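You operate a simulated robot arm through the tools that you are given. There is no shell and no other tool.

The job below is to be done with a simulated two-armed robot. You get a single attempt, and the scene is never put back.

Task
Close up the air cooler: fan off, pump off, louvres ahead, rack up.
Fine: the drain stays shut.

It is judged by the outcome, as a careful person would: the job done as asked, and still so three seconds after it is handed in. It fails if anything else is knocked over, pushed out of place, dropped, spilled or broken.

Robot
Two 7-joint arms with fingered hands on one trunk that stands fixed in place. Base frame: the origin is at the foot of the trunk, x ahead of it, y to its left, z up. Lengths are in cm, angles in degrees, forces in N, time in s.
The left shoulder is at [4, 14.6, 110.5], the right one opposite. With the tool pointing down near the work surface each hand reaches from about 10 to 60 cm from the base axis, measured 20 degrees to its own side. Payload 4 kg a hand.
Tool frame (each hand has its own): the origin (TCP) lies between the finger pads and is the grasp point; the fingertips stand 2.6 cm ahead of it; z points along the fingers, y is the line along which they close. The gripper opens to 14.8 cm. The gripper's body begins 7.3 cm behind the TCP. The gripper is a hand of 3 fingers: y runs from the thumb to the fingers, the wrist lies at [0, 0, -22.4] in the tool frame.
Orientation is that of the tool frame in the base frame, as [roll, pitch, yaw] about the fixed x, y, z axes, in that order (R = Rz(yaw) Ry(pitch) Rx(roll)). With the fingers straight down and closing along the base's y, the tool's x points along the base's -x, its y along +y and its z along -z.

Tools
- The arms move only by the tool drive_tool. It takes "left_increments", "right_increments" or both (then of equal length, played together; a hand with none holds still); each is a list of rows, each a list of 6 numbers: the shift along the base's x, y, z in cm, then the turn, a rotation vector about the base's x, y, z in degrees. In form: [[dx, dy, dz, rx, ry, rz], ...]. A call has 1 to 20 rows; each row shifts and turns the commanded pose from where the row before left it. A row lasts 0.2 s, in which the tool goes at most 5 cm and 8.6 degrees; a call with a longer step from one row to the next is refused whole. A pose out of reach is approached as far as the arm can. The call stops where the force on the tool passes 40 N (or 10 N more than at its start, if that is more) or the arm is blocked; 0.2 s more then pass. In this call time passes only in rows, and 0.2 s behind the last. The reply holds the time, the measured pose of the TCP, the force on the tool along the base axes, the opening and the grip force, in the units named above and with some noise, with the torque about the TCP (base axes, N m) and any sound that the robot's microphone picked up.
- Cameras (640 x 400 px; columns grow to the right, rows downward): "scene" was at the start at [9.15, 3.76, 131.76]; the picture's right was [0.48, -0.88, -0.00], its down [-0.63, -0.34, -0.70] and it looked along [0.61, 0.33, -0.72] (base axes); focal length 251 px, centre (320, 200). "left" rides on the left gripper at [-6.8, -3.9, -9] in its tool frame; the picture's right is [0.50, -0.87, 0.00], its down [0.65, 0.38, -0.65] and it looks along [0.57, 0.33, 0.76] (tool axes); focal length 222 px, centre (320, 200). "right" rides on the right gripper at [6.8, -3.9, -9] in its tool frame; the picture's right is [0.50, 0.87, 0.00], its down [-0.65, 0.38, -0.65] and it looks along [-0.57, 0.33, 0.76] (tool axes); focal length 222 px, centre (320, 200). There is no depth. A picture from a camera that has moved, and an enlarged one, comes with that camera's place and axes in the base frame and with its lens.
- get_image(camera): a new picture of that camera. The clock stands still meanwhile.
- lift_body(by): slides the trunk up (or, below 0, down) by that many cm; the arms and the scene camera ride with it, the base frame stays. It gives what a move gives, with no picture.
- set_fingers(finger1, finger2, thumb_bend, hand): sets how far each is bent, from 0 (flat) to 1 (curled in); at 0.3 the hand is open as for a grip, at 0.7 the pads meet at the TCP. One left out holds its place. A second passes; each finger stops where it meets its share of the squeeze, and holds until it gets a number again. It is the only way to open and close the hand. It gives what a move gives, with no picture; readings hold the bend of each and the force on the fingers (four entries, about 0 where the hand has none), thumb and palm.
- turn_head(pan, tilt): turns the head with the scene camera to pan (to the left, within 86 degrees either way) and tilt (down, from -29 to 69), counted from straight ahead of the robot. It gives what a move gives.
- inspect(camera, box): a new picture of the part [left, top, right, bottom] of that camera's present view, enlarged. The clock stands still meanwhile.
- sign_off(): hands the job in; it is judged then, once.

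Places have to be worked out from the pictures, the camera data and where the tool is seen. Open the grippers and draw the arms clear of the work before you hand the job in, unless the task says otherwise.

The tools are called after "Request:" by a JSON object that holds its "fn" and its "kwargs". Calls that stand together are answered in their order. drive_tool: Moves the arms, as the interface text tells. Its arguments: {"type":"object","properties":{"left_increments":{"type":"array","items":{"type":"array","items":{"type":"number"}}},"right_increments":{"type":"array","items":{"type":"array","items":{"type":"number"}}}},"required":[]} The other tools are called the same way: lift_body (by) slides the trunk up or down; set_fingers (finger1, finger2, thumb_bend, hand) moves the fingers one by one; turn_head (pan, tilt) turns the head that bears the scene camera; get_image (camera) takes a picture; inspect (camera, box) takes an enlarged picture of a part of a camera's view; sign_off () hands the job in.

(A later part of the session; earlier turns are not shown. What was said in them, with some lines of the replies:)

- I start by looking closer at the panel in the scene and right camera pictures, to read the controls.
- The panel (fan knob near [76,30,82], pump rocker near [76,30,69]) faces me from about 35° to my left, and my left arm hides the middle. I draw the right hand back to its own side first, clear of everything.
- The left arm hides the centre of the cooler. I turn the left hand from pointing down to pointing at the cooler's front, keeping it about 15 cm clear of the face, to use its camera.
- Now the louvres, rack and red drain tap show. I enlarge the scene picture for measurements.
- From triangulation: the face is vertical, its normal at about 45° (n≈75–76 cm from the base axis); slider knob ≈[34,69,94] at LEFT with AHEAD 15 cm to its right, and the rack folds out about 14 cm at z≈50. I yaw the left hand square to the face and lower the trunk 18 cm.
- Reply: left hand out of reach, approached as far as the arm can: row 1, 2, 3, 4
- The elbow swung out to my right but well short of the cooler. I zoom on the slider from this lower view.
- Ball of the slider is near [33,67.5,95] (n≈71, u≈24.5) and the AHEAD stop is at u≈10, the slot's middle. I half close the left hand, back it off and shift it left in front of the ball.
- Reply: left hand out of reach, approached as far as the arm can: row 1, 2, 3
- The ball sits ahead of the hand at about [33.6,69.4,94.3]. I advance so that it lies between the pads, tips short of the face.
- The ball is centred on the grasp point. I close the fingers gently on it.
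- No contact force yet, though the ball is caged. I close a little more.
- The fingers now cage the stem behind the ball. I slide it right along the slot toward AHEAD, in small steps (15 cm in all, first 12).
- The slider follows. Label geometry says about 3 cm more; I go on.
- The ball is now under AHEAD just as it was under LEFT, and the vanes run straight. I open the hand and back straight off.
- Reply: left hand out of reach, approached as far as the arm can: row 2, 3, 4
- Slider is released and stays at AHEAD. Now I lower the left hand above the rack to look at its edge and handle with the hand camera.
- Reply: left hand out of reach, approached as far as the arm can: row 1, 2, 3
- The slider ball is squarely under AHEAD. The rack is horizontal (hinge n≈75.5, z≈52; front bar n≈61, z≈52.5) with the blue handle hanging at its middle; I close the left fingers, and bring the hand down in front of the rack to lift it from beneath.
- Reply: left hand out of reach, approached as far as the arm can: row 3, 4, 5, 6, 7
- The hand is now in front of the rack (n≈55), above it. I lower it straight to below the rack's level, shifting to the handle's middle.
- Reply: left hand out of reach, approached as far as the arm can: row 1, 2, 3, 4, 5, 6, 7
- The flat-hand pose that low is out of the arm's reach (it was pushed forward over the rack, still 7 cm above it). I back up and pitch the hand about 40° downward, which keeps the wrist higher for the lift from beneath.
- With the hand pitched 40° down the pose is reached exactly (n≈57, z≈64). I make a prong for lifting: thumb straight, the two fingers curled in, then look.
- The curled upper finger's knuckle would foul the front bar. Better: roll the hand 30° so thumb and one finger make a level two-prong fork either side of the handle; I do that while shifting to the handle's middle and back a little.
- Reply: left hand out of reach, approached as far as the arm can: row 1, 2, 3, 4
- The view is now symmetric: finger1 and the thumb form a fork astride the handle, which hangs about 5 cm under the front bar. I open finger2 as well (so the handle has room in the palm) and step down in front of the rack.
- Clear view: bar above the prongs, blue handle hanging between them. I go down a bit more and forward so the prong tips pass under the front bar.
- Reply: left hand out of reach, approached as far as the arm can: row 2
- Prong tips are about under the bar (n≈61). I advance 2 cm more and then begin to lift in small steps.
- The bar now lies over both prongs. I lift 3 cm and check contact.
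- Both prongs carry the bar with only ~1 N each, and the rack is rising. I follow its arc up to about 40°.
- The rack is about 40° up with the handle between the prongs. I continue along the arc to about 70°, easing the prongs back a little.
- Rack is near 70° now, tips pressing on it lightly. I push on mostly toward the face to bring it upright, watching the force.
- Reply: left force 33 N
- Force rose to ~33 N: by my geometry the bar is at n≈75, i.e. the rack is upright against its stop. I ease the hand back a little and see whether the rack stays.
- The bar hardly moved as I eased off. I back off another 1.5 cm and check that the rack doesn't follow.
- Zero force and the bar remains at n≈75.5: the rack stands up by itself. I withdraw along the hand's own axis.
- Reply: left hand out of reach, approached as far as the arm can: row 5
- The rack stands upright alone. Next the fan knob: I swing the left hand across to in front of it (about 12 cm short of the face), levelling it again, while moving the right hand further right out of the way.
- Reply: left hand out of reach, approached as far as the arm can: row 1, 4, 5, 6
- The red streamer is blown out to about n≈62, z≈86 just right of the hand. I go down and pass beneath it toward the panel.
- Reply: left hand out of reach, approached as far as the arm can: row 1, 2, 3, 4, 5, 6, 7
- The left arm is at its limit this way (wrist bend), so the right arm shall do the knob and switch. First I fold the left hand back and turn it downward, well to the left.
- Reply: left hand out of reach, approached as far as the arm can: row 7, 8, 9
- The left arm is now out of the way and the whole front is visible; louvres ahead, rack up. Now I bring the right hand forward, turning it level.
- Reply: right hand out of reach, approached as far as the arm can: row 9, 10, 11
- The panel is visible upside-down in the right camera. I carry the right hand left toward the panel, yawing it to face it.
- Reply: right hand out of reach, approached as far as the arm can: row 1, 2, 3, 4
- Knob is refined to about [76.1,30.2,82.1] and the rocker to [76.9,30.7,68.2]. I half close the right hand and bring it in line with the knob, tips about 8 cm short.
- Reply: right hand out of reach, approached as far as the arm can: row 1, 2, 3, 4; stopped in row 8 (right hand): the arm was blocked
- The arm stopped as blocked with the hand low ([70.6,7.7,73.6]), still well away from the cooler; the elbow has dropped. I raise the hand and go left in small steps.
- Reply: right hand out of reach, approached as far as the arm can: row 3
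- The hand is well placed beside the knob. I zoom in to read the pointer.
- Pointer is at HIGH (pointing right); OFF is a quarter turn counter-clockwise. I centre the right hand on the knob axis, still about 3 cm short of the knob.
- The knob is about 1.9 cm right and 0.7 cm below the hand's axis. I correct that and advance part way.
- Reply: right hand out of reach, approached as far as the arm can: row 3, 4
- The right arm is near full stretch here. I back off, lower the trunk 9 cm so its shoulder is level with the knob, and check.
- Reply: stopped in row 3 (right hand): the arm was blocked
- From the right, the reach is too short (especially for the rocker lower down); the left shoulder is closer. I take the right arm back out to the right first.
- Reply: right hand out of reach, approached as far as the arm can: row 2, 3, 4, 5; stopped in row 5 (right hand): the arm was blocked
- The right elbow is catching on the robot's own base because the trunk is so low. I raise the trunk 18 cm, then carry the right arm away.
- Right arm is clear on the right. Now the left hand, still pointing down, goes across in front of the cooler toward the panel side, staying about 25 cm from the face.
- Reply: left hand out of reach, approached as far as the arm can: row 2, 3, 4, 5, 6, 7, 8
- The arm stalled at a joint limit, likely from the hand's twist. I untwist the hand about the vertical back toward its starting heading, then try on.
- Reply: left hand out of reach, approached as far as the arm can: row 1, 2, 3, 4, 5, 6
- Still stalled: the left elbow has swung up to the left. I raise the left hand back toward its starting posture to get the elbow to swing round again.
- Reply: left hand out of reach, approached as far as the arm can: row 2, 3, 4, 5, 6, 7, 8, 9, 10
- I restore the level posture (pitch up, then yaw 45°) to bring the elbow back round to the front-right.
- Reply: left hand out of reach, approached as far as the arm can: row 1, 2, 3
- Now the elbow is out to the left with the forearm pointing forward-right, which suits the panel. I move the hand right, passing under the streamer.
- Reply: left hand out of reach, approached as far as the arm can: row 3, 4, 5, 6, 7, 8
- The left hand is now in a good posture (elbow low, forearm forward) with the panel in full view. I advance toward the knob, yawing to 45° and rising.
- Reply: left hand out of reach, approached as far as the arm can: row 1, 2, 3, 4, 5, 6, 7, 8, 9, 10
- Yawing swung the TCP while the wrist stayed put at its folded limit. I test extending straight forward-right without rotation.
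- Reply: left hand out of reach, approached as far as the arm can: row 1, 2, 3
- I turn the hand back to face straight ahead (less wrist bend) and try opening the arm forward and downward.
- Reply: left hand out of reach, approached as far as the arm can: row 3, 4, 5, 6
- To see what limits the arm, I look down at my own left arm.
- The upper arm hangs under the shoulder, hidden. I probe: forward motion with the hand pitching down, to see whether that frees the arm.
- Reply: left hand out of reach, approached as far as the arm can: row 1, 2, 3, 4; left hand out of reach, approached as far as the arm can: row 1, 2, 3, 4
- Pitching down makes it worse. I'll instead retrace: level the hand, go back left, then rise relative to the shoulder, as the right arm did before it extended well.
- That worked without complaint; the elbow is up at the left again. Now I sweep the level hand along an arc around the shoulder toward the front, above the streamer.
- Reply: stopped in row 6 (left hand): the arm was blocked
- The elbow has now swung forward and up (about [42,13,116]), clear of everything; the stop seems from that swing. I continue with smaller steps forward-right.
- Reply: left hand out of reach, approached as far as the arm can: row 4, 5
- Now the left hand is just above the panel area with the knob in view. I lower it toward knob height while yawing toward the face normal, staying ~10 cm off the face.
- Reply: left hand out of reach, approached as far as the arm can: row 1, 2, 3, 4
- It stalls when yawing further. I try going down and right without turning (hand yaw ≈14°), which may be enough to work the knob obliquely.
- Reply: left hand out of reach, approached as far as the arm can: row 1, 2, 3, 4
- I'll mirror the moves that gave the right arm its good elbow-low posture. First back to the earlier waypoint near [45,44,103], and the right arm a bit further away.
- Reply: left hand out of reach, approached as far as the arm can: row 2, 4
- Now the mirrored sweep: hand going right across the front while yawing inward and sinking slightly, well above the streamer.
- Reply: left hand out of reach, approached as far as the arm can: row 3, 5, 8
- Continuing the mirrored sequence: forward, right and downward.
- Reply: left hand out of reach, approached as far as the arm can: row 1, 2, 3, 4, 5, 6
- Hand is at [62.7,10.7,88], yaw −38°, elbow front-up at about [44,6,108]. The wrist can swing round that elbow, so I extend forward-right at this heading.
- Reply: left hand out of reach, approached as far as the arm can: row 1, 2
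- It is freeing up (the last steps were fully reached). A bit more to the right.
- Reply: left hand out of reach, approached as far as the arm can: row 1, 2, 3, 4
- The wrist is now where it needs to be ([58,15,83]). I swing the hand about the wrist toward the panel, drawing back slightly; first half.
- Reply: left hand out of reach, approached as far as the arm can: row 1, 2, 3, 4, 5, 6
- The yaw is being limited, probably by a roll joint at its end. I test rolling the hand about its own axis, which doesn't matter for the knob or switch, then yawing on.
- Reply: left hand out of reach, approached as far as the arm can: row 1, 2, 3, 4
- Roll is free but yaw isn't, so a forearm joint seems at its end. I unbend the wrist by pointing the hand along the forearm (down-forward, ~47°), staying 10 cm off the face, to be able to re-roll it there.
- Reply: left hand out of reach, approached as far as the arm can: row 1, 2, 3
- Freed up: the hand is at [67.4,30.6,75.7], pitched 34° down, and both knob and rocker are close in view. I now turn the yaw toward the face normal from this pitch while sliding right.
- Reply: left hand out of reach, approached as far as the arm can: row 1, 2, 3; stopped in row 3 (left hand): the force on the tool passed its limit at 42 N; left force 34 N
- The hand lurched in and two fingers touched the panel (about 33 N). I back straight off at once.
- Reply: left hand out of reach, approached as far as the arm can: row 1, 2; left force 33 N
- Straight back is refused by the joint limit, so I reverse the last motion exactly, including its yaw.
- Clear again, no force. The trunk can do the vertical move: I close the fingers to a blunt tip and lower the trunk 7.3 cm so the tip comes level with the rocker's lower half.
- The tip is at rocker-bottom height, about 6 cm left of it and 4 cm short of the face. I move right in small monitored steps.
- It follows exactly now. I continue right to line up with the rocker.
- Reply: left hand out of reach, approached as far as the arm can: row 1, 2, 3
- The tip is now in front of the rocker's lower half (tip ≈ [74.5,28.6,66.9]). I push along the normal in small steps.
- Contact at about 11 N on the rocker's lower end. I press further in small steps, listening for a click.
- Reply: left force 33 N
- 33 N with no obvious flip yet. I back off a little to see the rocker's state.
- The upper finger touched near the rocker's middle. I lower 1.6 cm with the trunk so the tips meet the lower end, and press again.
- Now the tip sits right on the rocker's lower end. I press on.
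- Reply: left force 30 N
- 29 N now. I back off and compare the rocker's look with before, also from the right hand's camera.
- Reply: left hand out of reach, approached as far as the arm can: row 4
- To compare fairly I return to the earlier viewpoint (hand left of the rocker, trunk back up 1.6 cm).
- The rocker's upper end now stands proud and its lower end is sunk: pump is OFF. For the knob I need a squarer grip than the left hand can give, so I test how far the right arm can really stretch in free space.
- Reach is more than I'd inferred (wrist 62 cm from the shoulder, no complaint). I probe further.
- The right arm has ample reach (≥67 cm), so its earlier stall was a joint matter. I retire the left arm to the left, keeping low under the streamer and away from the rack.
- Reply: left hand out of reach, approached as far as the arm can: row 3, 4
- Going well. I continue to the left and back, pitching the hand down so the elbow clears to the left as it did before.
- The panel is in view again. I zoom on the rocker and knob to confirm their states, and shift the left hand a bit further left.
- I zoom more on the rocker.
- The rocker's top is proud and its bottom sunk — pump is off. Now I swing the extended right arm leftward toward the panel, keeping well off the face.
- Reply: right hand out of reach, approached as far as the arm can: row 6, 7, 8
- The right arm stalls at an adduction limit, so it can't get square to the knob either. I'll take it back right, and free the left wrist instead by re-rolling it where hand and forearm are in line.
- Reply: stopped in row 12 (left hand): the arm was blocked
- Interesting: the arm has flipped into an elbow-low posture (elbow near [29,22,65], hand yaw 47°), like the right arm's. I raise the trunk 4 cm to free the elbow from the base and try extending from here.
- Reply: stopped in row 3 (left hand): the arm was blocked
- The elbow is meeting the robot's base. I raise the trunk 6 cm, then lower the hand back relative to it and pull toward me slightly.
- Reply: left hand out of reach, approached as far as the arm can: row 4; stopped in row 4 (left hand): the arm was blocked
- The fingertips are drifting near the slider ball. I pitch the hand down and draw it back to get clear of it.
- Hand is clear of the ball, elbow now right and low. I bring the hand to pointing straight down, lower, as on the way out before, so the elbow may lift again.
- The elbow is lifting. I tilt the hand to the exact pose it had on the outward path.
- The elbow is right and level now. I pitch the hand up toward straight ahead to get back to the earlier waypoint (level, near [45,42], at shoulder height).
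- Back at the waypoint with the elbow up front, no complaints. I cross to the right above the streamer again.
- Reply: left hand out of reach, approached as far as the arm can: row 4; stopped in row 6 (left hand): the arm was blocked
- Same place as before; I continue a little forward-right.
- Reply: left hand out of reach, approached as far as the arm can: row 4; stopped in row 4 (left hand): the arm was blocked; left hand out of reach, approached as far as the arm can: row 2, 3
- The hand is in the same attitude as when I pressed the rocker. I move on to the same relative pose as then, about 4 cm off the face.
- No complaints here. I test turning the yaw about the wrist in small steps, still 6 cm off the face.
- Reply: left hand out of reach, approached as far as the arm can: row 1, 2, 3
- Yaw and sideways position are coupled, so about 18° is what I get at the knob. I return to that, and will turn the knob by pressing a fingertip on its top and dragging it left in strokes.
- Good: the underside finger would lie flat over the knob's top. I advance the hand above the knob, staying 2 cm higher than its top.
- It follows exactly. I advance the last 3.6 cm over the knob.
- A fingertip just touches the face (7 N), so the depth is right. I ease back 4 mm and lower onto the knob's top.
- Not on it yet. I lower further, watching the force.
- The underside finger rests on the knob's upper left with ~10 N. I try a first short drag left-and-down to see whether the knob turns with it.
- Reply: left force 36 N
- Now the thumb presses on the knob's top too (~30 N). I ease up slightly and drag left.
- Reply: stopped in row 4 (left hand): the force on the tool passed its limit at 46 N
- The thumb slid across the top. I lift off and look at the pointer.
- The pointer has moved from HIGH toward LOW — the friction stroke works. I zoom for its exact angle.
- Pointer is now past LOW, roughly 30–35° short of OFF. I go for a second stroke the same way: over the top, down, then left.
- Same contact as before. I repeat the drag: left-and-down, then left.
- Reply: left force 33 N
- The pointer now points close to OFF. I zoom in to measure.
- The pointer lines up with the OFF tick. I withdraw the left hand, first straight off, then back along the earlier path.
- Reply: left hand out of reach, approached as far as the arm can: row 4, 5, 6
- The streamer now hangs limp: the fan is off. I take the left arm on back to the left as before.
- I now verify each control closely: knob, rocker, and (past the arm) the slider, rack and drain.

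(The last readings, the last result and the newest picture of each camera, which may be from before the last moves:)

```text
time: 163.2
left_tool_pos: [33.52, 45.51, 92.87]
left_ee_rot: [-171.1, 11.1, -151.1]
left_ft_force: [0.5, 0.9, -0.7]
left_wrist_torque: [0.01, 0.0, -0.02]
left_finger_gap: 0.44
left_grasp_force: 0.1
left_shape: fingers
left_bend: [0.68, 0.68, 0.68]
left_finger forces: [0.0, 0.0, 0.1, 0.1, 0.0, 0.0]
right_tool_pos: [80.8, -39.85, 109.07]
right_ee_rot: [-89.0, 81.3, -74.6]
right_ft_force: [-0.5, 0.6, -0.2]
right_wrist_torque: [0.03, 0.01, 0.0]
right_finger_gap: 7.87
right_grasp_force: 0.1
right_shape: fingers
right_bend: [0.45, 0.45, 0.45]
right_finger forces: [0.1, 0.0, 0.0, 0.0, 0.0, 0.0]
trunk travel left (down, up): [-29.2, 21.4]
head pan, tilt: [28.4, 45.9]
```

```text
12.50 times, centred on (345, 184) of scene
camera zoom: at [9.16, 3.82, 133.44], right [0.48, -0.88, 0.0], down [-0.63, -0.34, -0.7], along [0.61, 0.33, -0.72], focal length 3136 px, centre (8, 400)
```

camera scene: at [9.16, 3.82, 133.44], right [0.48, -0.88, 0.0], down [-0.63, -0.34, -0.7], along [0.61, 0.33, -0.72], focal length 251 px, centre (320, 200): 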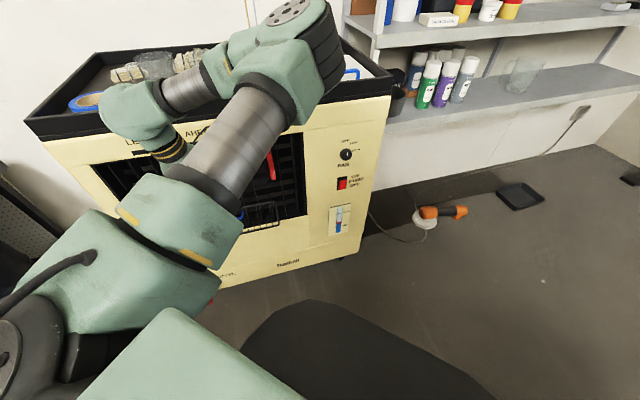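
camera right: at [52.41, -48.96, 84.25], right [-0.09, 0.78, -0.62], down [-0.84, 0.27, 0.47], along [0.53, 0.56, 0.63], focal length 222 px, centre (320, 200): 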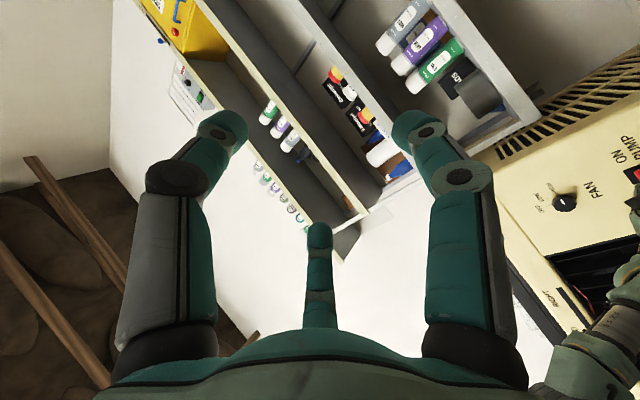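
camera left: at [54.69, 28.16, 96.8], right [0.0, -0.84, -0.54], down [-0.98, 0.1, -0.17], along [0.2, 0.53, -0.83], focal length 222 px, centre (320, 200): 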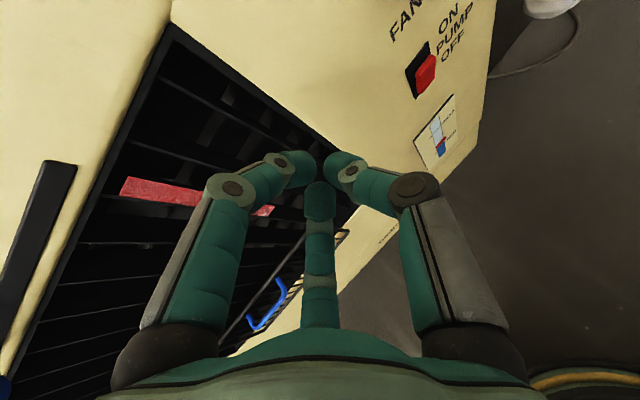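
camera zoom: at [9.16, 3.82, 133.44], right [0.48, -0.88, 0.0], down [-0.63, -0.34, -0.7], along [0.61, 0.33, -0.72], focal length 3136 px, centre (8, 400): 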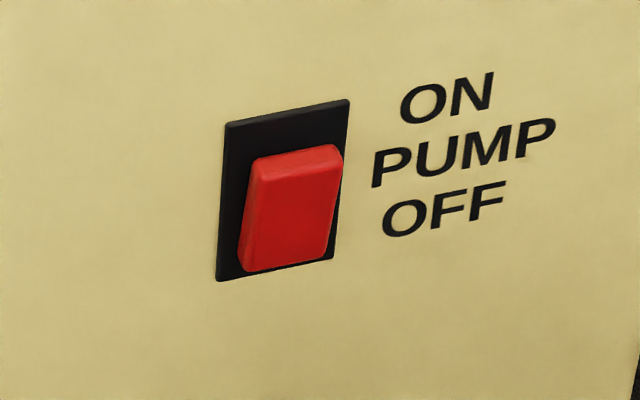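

Pointer is exactly at OFF, rocker's OFF end is in. I draw the left arm further clear, open both hands, and check the louvre slider, rack and drain.

Request:
{"fn": "drive_tool", "kwargs": {"left_increments": [[-1.5, 0.7, 0.3, 0, 0, 0], [-1.5, 0.7, 0.3, 0, 0, 0], [-1.5, 0.7, 0.3, 0, 0, 0], [-1.5, 0.7, 0.3, 0, 0, 0], [-1.5, 0.7, 0.3, 0, 0, 0]]}}

Request:
{"fn": "set_fingers", "kwargs": {"hand": "left", "finger1": 0.3, "finger2": 0.3, "thumb_bend": 0.3}}

Request:
{"fn": "set_fingers", "kwargs": {"hand": "right", "finger1": 0.3, "finger2": 0.3, "thumb_bend": 0.3}}

Request:
{"fn": "get_image", "kwargs": {"camera": "scene"}}

Request:
{"fn": "get_image", "kwargs": {"camera": "left"}}

Request:
{"fn": "get_image", "kwargs": {"camera": "right"}}

```text
time: 164.4
left_tool_pos: [25.98, 48.99, 94.6]
left_ee_rot: [-171.0, 11.1, -151.3]
left_ft_force: [0.3, -0.2, -0.1]
left_wrist_torque: [0.01, 0.01, -0.02]
left_finger_gap: 0.43
left_grasp_force: 0.0
left_shape: fingers
left_bend: [0.68, 0.68, 0.68]
left_finger forces: [0.1, 0.0, 0.0, 0.0, 0.0, 0.0]
right_tool_pos: [80.74, -39.89, 109.01]
right_ee_rot: [-88.8, 81.4, -74.5]
right_ft_force: [1.0, -0.1, 0.0]
right_wrist_torque: [0.01, -0.03, -0.04]
right_finger_gap: 7.87
right_grasp_force: 0.0
right_shape: fingers
right_bend: [0.45, 0.45, 0.45]
right_finger forces: [0.0, 0.0, 0.0, 0.0, 0.0, 0.0]
trunk travel left (down, up): [-29.2, 21.4]
head pan, tilt: [28.4, 45.9]
```

```text
time: 165.4
left_tool_pos: [26.06, 48.89, 94.52]
left_ee_rot: [-171.2, 11.2, -151.2]
left_ft_force: [0.4, 0.2, -0.8]
left_wrist_torque: [-0.01, -0.02, 0.0]
left_finger_gap: 12.62
left_grasp_force: 0.1
left_shape: fingers
left_bend: [0.3, 0.3, 0.3]
left_finger forces: [0.0, 0.0, 0.1, 0.0, 0.0, 0.1]
right_tool_pos: [80.89, -39.99, 108.96]
right_ee_rot: [-88.9, 81.4, -74.4]
right_ft_force: [-0.2, -1.0, 0.2]
right_wrist_torque: [0.01, -0.03, 0.01]
right_finger_gap: 7.85
right_grasp_force: 0.2
right_shape: fingers
right_bend: [0.45, 0.45, 0.45]
right_finger forces: [0.0, 0.1, 0.0, 0.0, 0.1, 0.0]
trunk travel left (down, up): [-29.2, 21.4]
head pan, tilt: [28.4, 45.9]
```

```text
time: 166.4
left_tool_pos: [26.0, 48.96, 94.56]
left_ee_rot: [-171.1, 11.2, -151.3]
left_ft_force: [-0.8, 0.3, 0.4]
left_wrist_torque: [0.0, 0.02, 0.0]
left_finger_gap: 12.63
left_grasp_force: 0.1
left_shape: fingers
left_bend: [0.3, 0.3, 0.3]
left_finger forces: [0.0, 0.1, 0.0, 0.0, 0.0, 0.0]
right_tool_pos: [80.74, -39.98, 108.79]
right_ee_rot: [-88.8, 81.3, -74.5]
right_ft_force: [0.1, -0.1, -0.2]
right_wrist_torque: [0.0, -0.01, -0.01]
right_finger_gap: 12.65
right_grasp_force: 0.1
right_shape: fingers
right_bend: [0.3, 0.3, 0.3]
right_finger forces: [0.0, 0.0, 0.0, 0.0, 0.0, 0.1]
trunk travel left (down, up): [-29.2, 21.4]
head pan, tilt: [28.4, 45.9]
```

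```text
taken
camera scene: at [9.15, 3.75, 133.44], right [0.48, -0.88, 0.0], down [-0.63, -0.34, -0.7], along [0.61, 0.33, -0.72], focal length 251 px, centre (320, 200)
```

scene: 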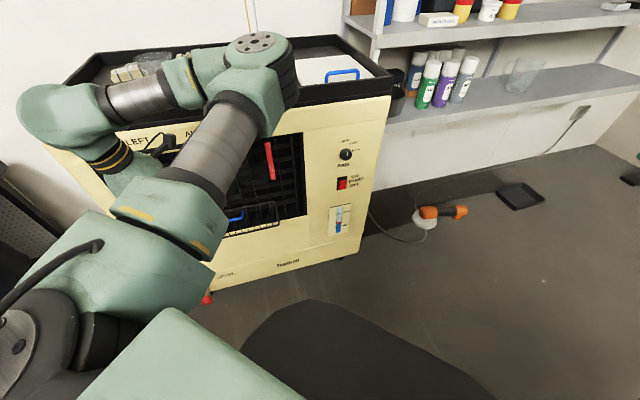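

```text
taken
camera left: at [31.59, 49.07, 105.28], right [-0.04, -1.0, 0.03], down [-0.89, 0.05, 0.45], along [-0.45, -0.01, -0.89], focal length 222 px, centre (320, 200)
```

left: 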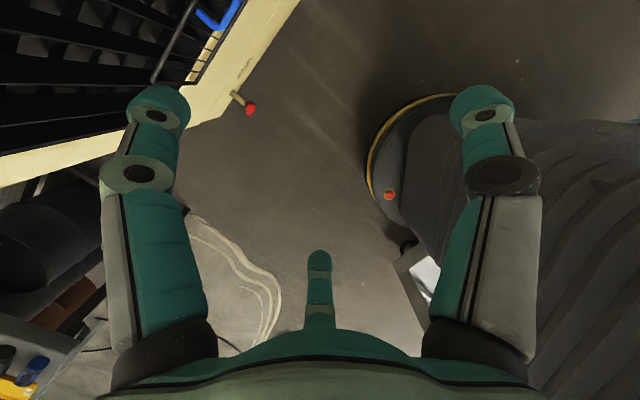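

```text
taken
camera right: at [73.37, -46.86, 102.68], right [-0.19, 0.76, -0.62], down [-0.75, 0.29, 0.59], along [0.63, 0.58, 0.51], focal length 222 px, centre (320, 200)
```

right: 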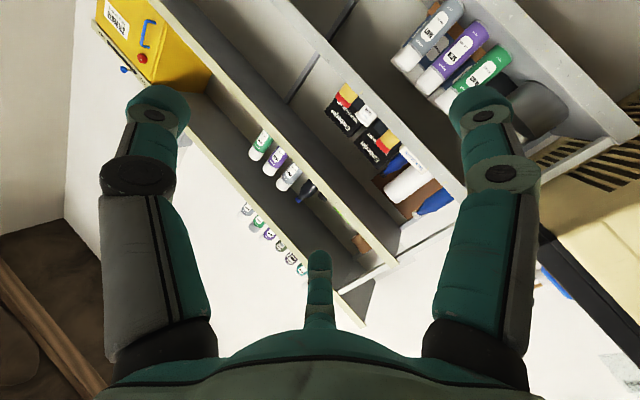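

The slider, rack are partly hidden by my left arm. I shift it further back-left for a clean last look.

Request:
{"fn": "drive_tool", "kwargs": {"left_increments": [[-2.5, 0.8, 0, 0, 0, 0], [-2.5, 0.8, 0, 0, 0, 0], [-2.5, 0.8, 0, 0, 0, 0], [-2.5, 0.8, 0, 0, 0, 0], [-2.5, 0.8, 0, 0, 0, 0], [-2.5, 0.8, 0, 0, 0, 0]]}}

Request:
{"fn": "get_image", "kwargs": {"camera": "scene"}}

```text
time: 167.8
left_tool_pos: [10.9, 53.8, 94.49]
left_ee_rot: [-171.1, 11.2, -151.5]
left_ft_force: [0.5, 0.2, 0.0]
left_wrist_torque: [0.01, 0.01, -0.03]
left_finger_gap: 12.63
left_grasp_force: 0.1
left_shape: fingers
left_bend: [0.3, 0.3, 0.3]
left_finger forces: [0.0, 0.1, 0.0, 0.0, 0.0, 0.0]
right_tool_pos: [80.76, -39.87, 109.04]
right_ee_rot: [-88.7, 81.3, -74.2]
right_ft_force: [-0.1, -0.1, 0.0]
right_wrist_torque: [0.01, -0.03, -0.02]
right_finger_gap: 12.65
right_grasp_force: 0.0
right_shape: fingers
right_bend: [0.3, 0.3, 0.3]
right_finger forces: [0.1, 0.0, 0.0, 0.1, 0.1, 0.0]
trunk travel left (down, up): [-29.2, 21.4]
head pan, tilt: [28.4, 45.9]
```

```text
taken
camera scene: at [9.05, 3.83, 133.45], right [0.48, -0.88, 0.0], down [-0.63, -0.34, -0.7], along [0.61, 0.33, -0.72], focal length 251 px, centre (320, 200)
```

scene: 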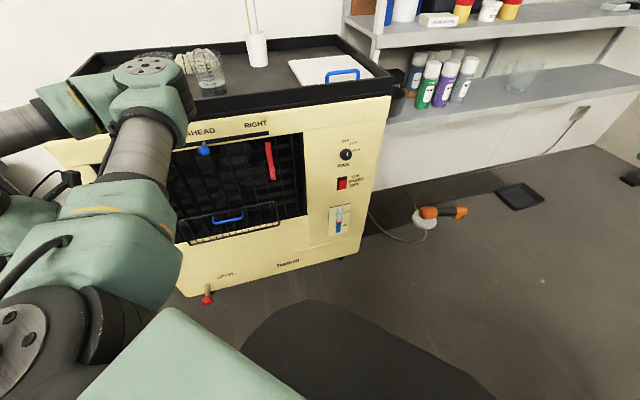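

Now everything on the front is in view; I zoom on the slider, the rack and the drain.

Request:
{"fn": "inspect", "kwargs": {"camera": "scene", "box": [170, 110, 310, 200]}}

Request:
{"fn": "inspect", "kwargs": {"camera": "scene", "box": [170, 180, 310, 310]}}

Request:
{"fn": "inspect", "kwargs": {"camera": "scene", "box": [195, 265, 245, 310]}}

```text
4.44 times, centred on (240, 155) of scene
camera zoom: at [9.05, 3.83, 133.45], right [0.48, -0.88, 0.0], down [-0.63, -0.34, -0.7], along [0.61, 0.33, -0.72], focal length 1115 px, centre (676, 400)
```

zoom: 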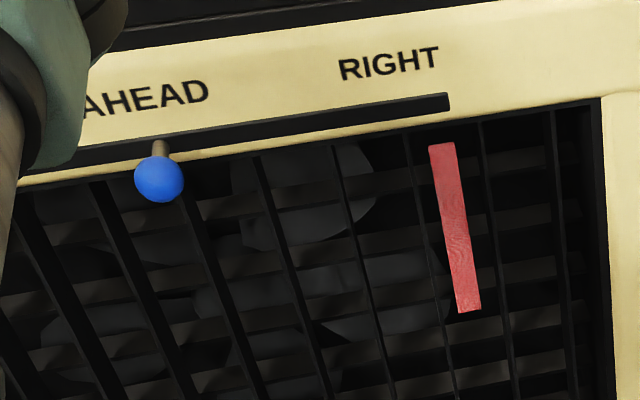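

```text
3.08 times, centred on (240, 245) of scene
camera zoom: at [9.05, 3.83, 133.45], right [0.48, -0.88, 0.0], down [-0.63, -0.34, -0.7], along [0.61, 0.33, -0.72], focal length 772 px, centre (566, 62)
```

zoom: 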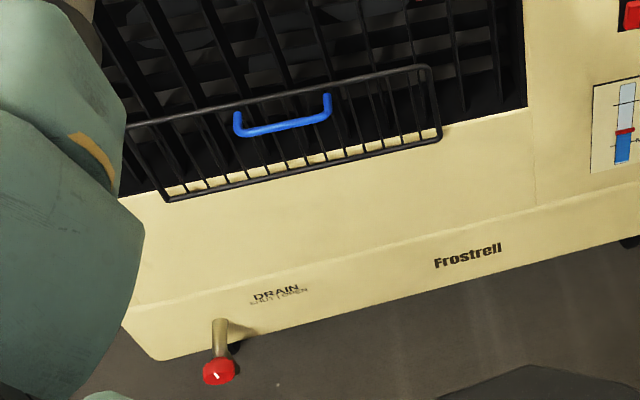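

```text
8.89 times, centred on (220, 288) of scene
camera zoom: at [9.05, 3.83, 133.45], right [0.48, -0.88, 0.0], down [-0.63, -0.34, -0.7], along [0.61, 0.33, -0.72], focal length 2230 px, centre (1209, -578)
```

zoom: 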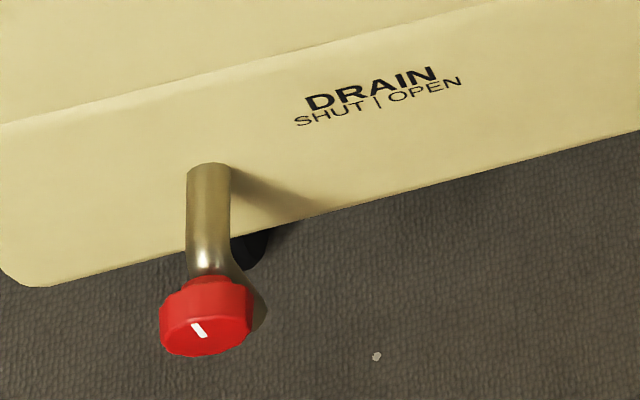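

Louvre slider sits exactly mid-slot under AHEAD, vanes straight; rack upright on its own; fan at OFF with the streamer limp; pump rocker OFF; drain untouched and shut; tray items in place. Arms are clear and hands open, so I hand the job in.

Request:
{"fn": "sign_off", "kwargs": {}}

```text
The job is handed in.
```

I closed up the air cooler and handed the job in. These are the states from the last camera checks:

- **Fan:** off. The knob pointer lines up with OFF, and the streamer in front of the grille hangs limp.
- **Pump:** off. The OFF end of the rocker is pressed in.
- **Louvres:** ahead. The slider sits mid-slot under AHEAD and the vanes run straight.
- **Rack:** up. It has stood upright on its own since I let go of it.
- **Drain:** left alone. I never touched the red tap.

While I was working toward the knob, two fingers bumped the control panel with about 33 N. I backed off at once, and nothing on the cooler looked moved or changed afterwards. The knob took two strokes, with a fingertip pressed on top of it and dragged, because neither hand could reach it squarely.

Both hands are open and the arms are clear of the cooler. The items on its top tray that I could see looked undisturbed; my left arm hid part of the tray in the last picture.
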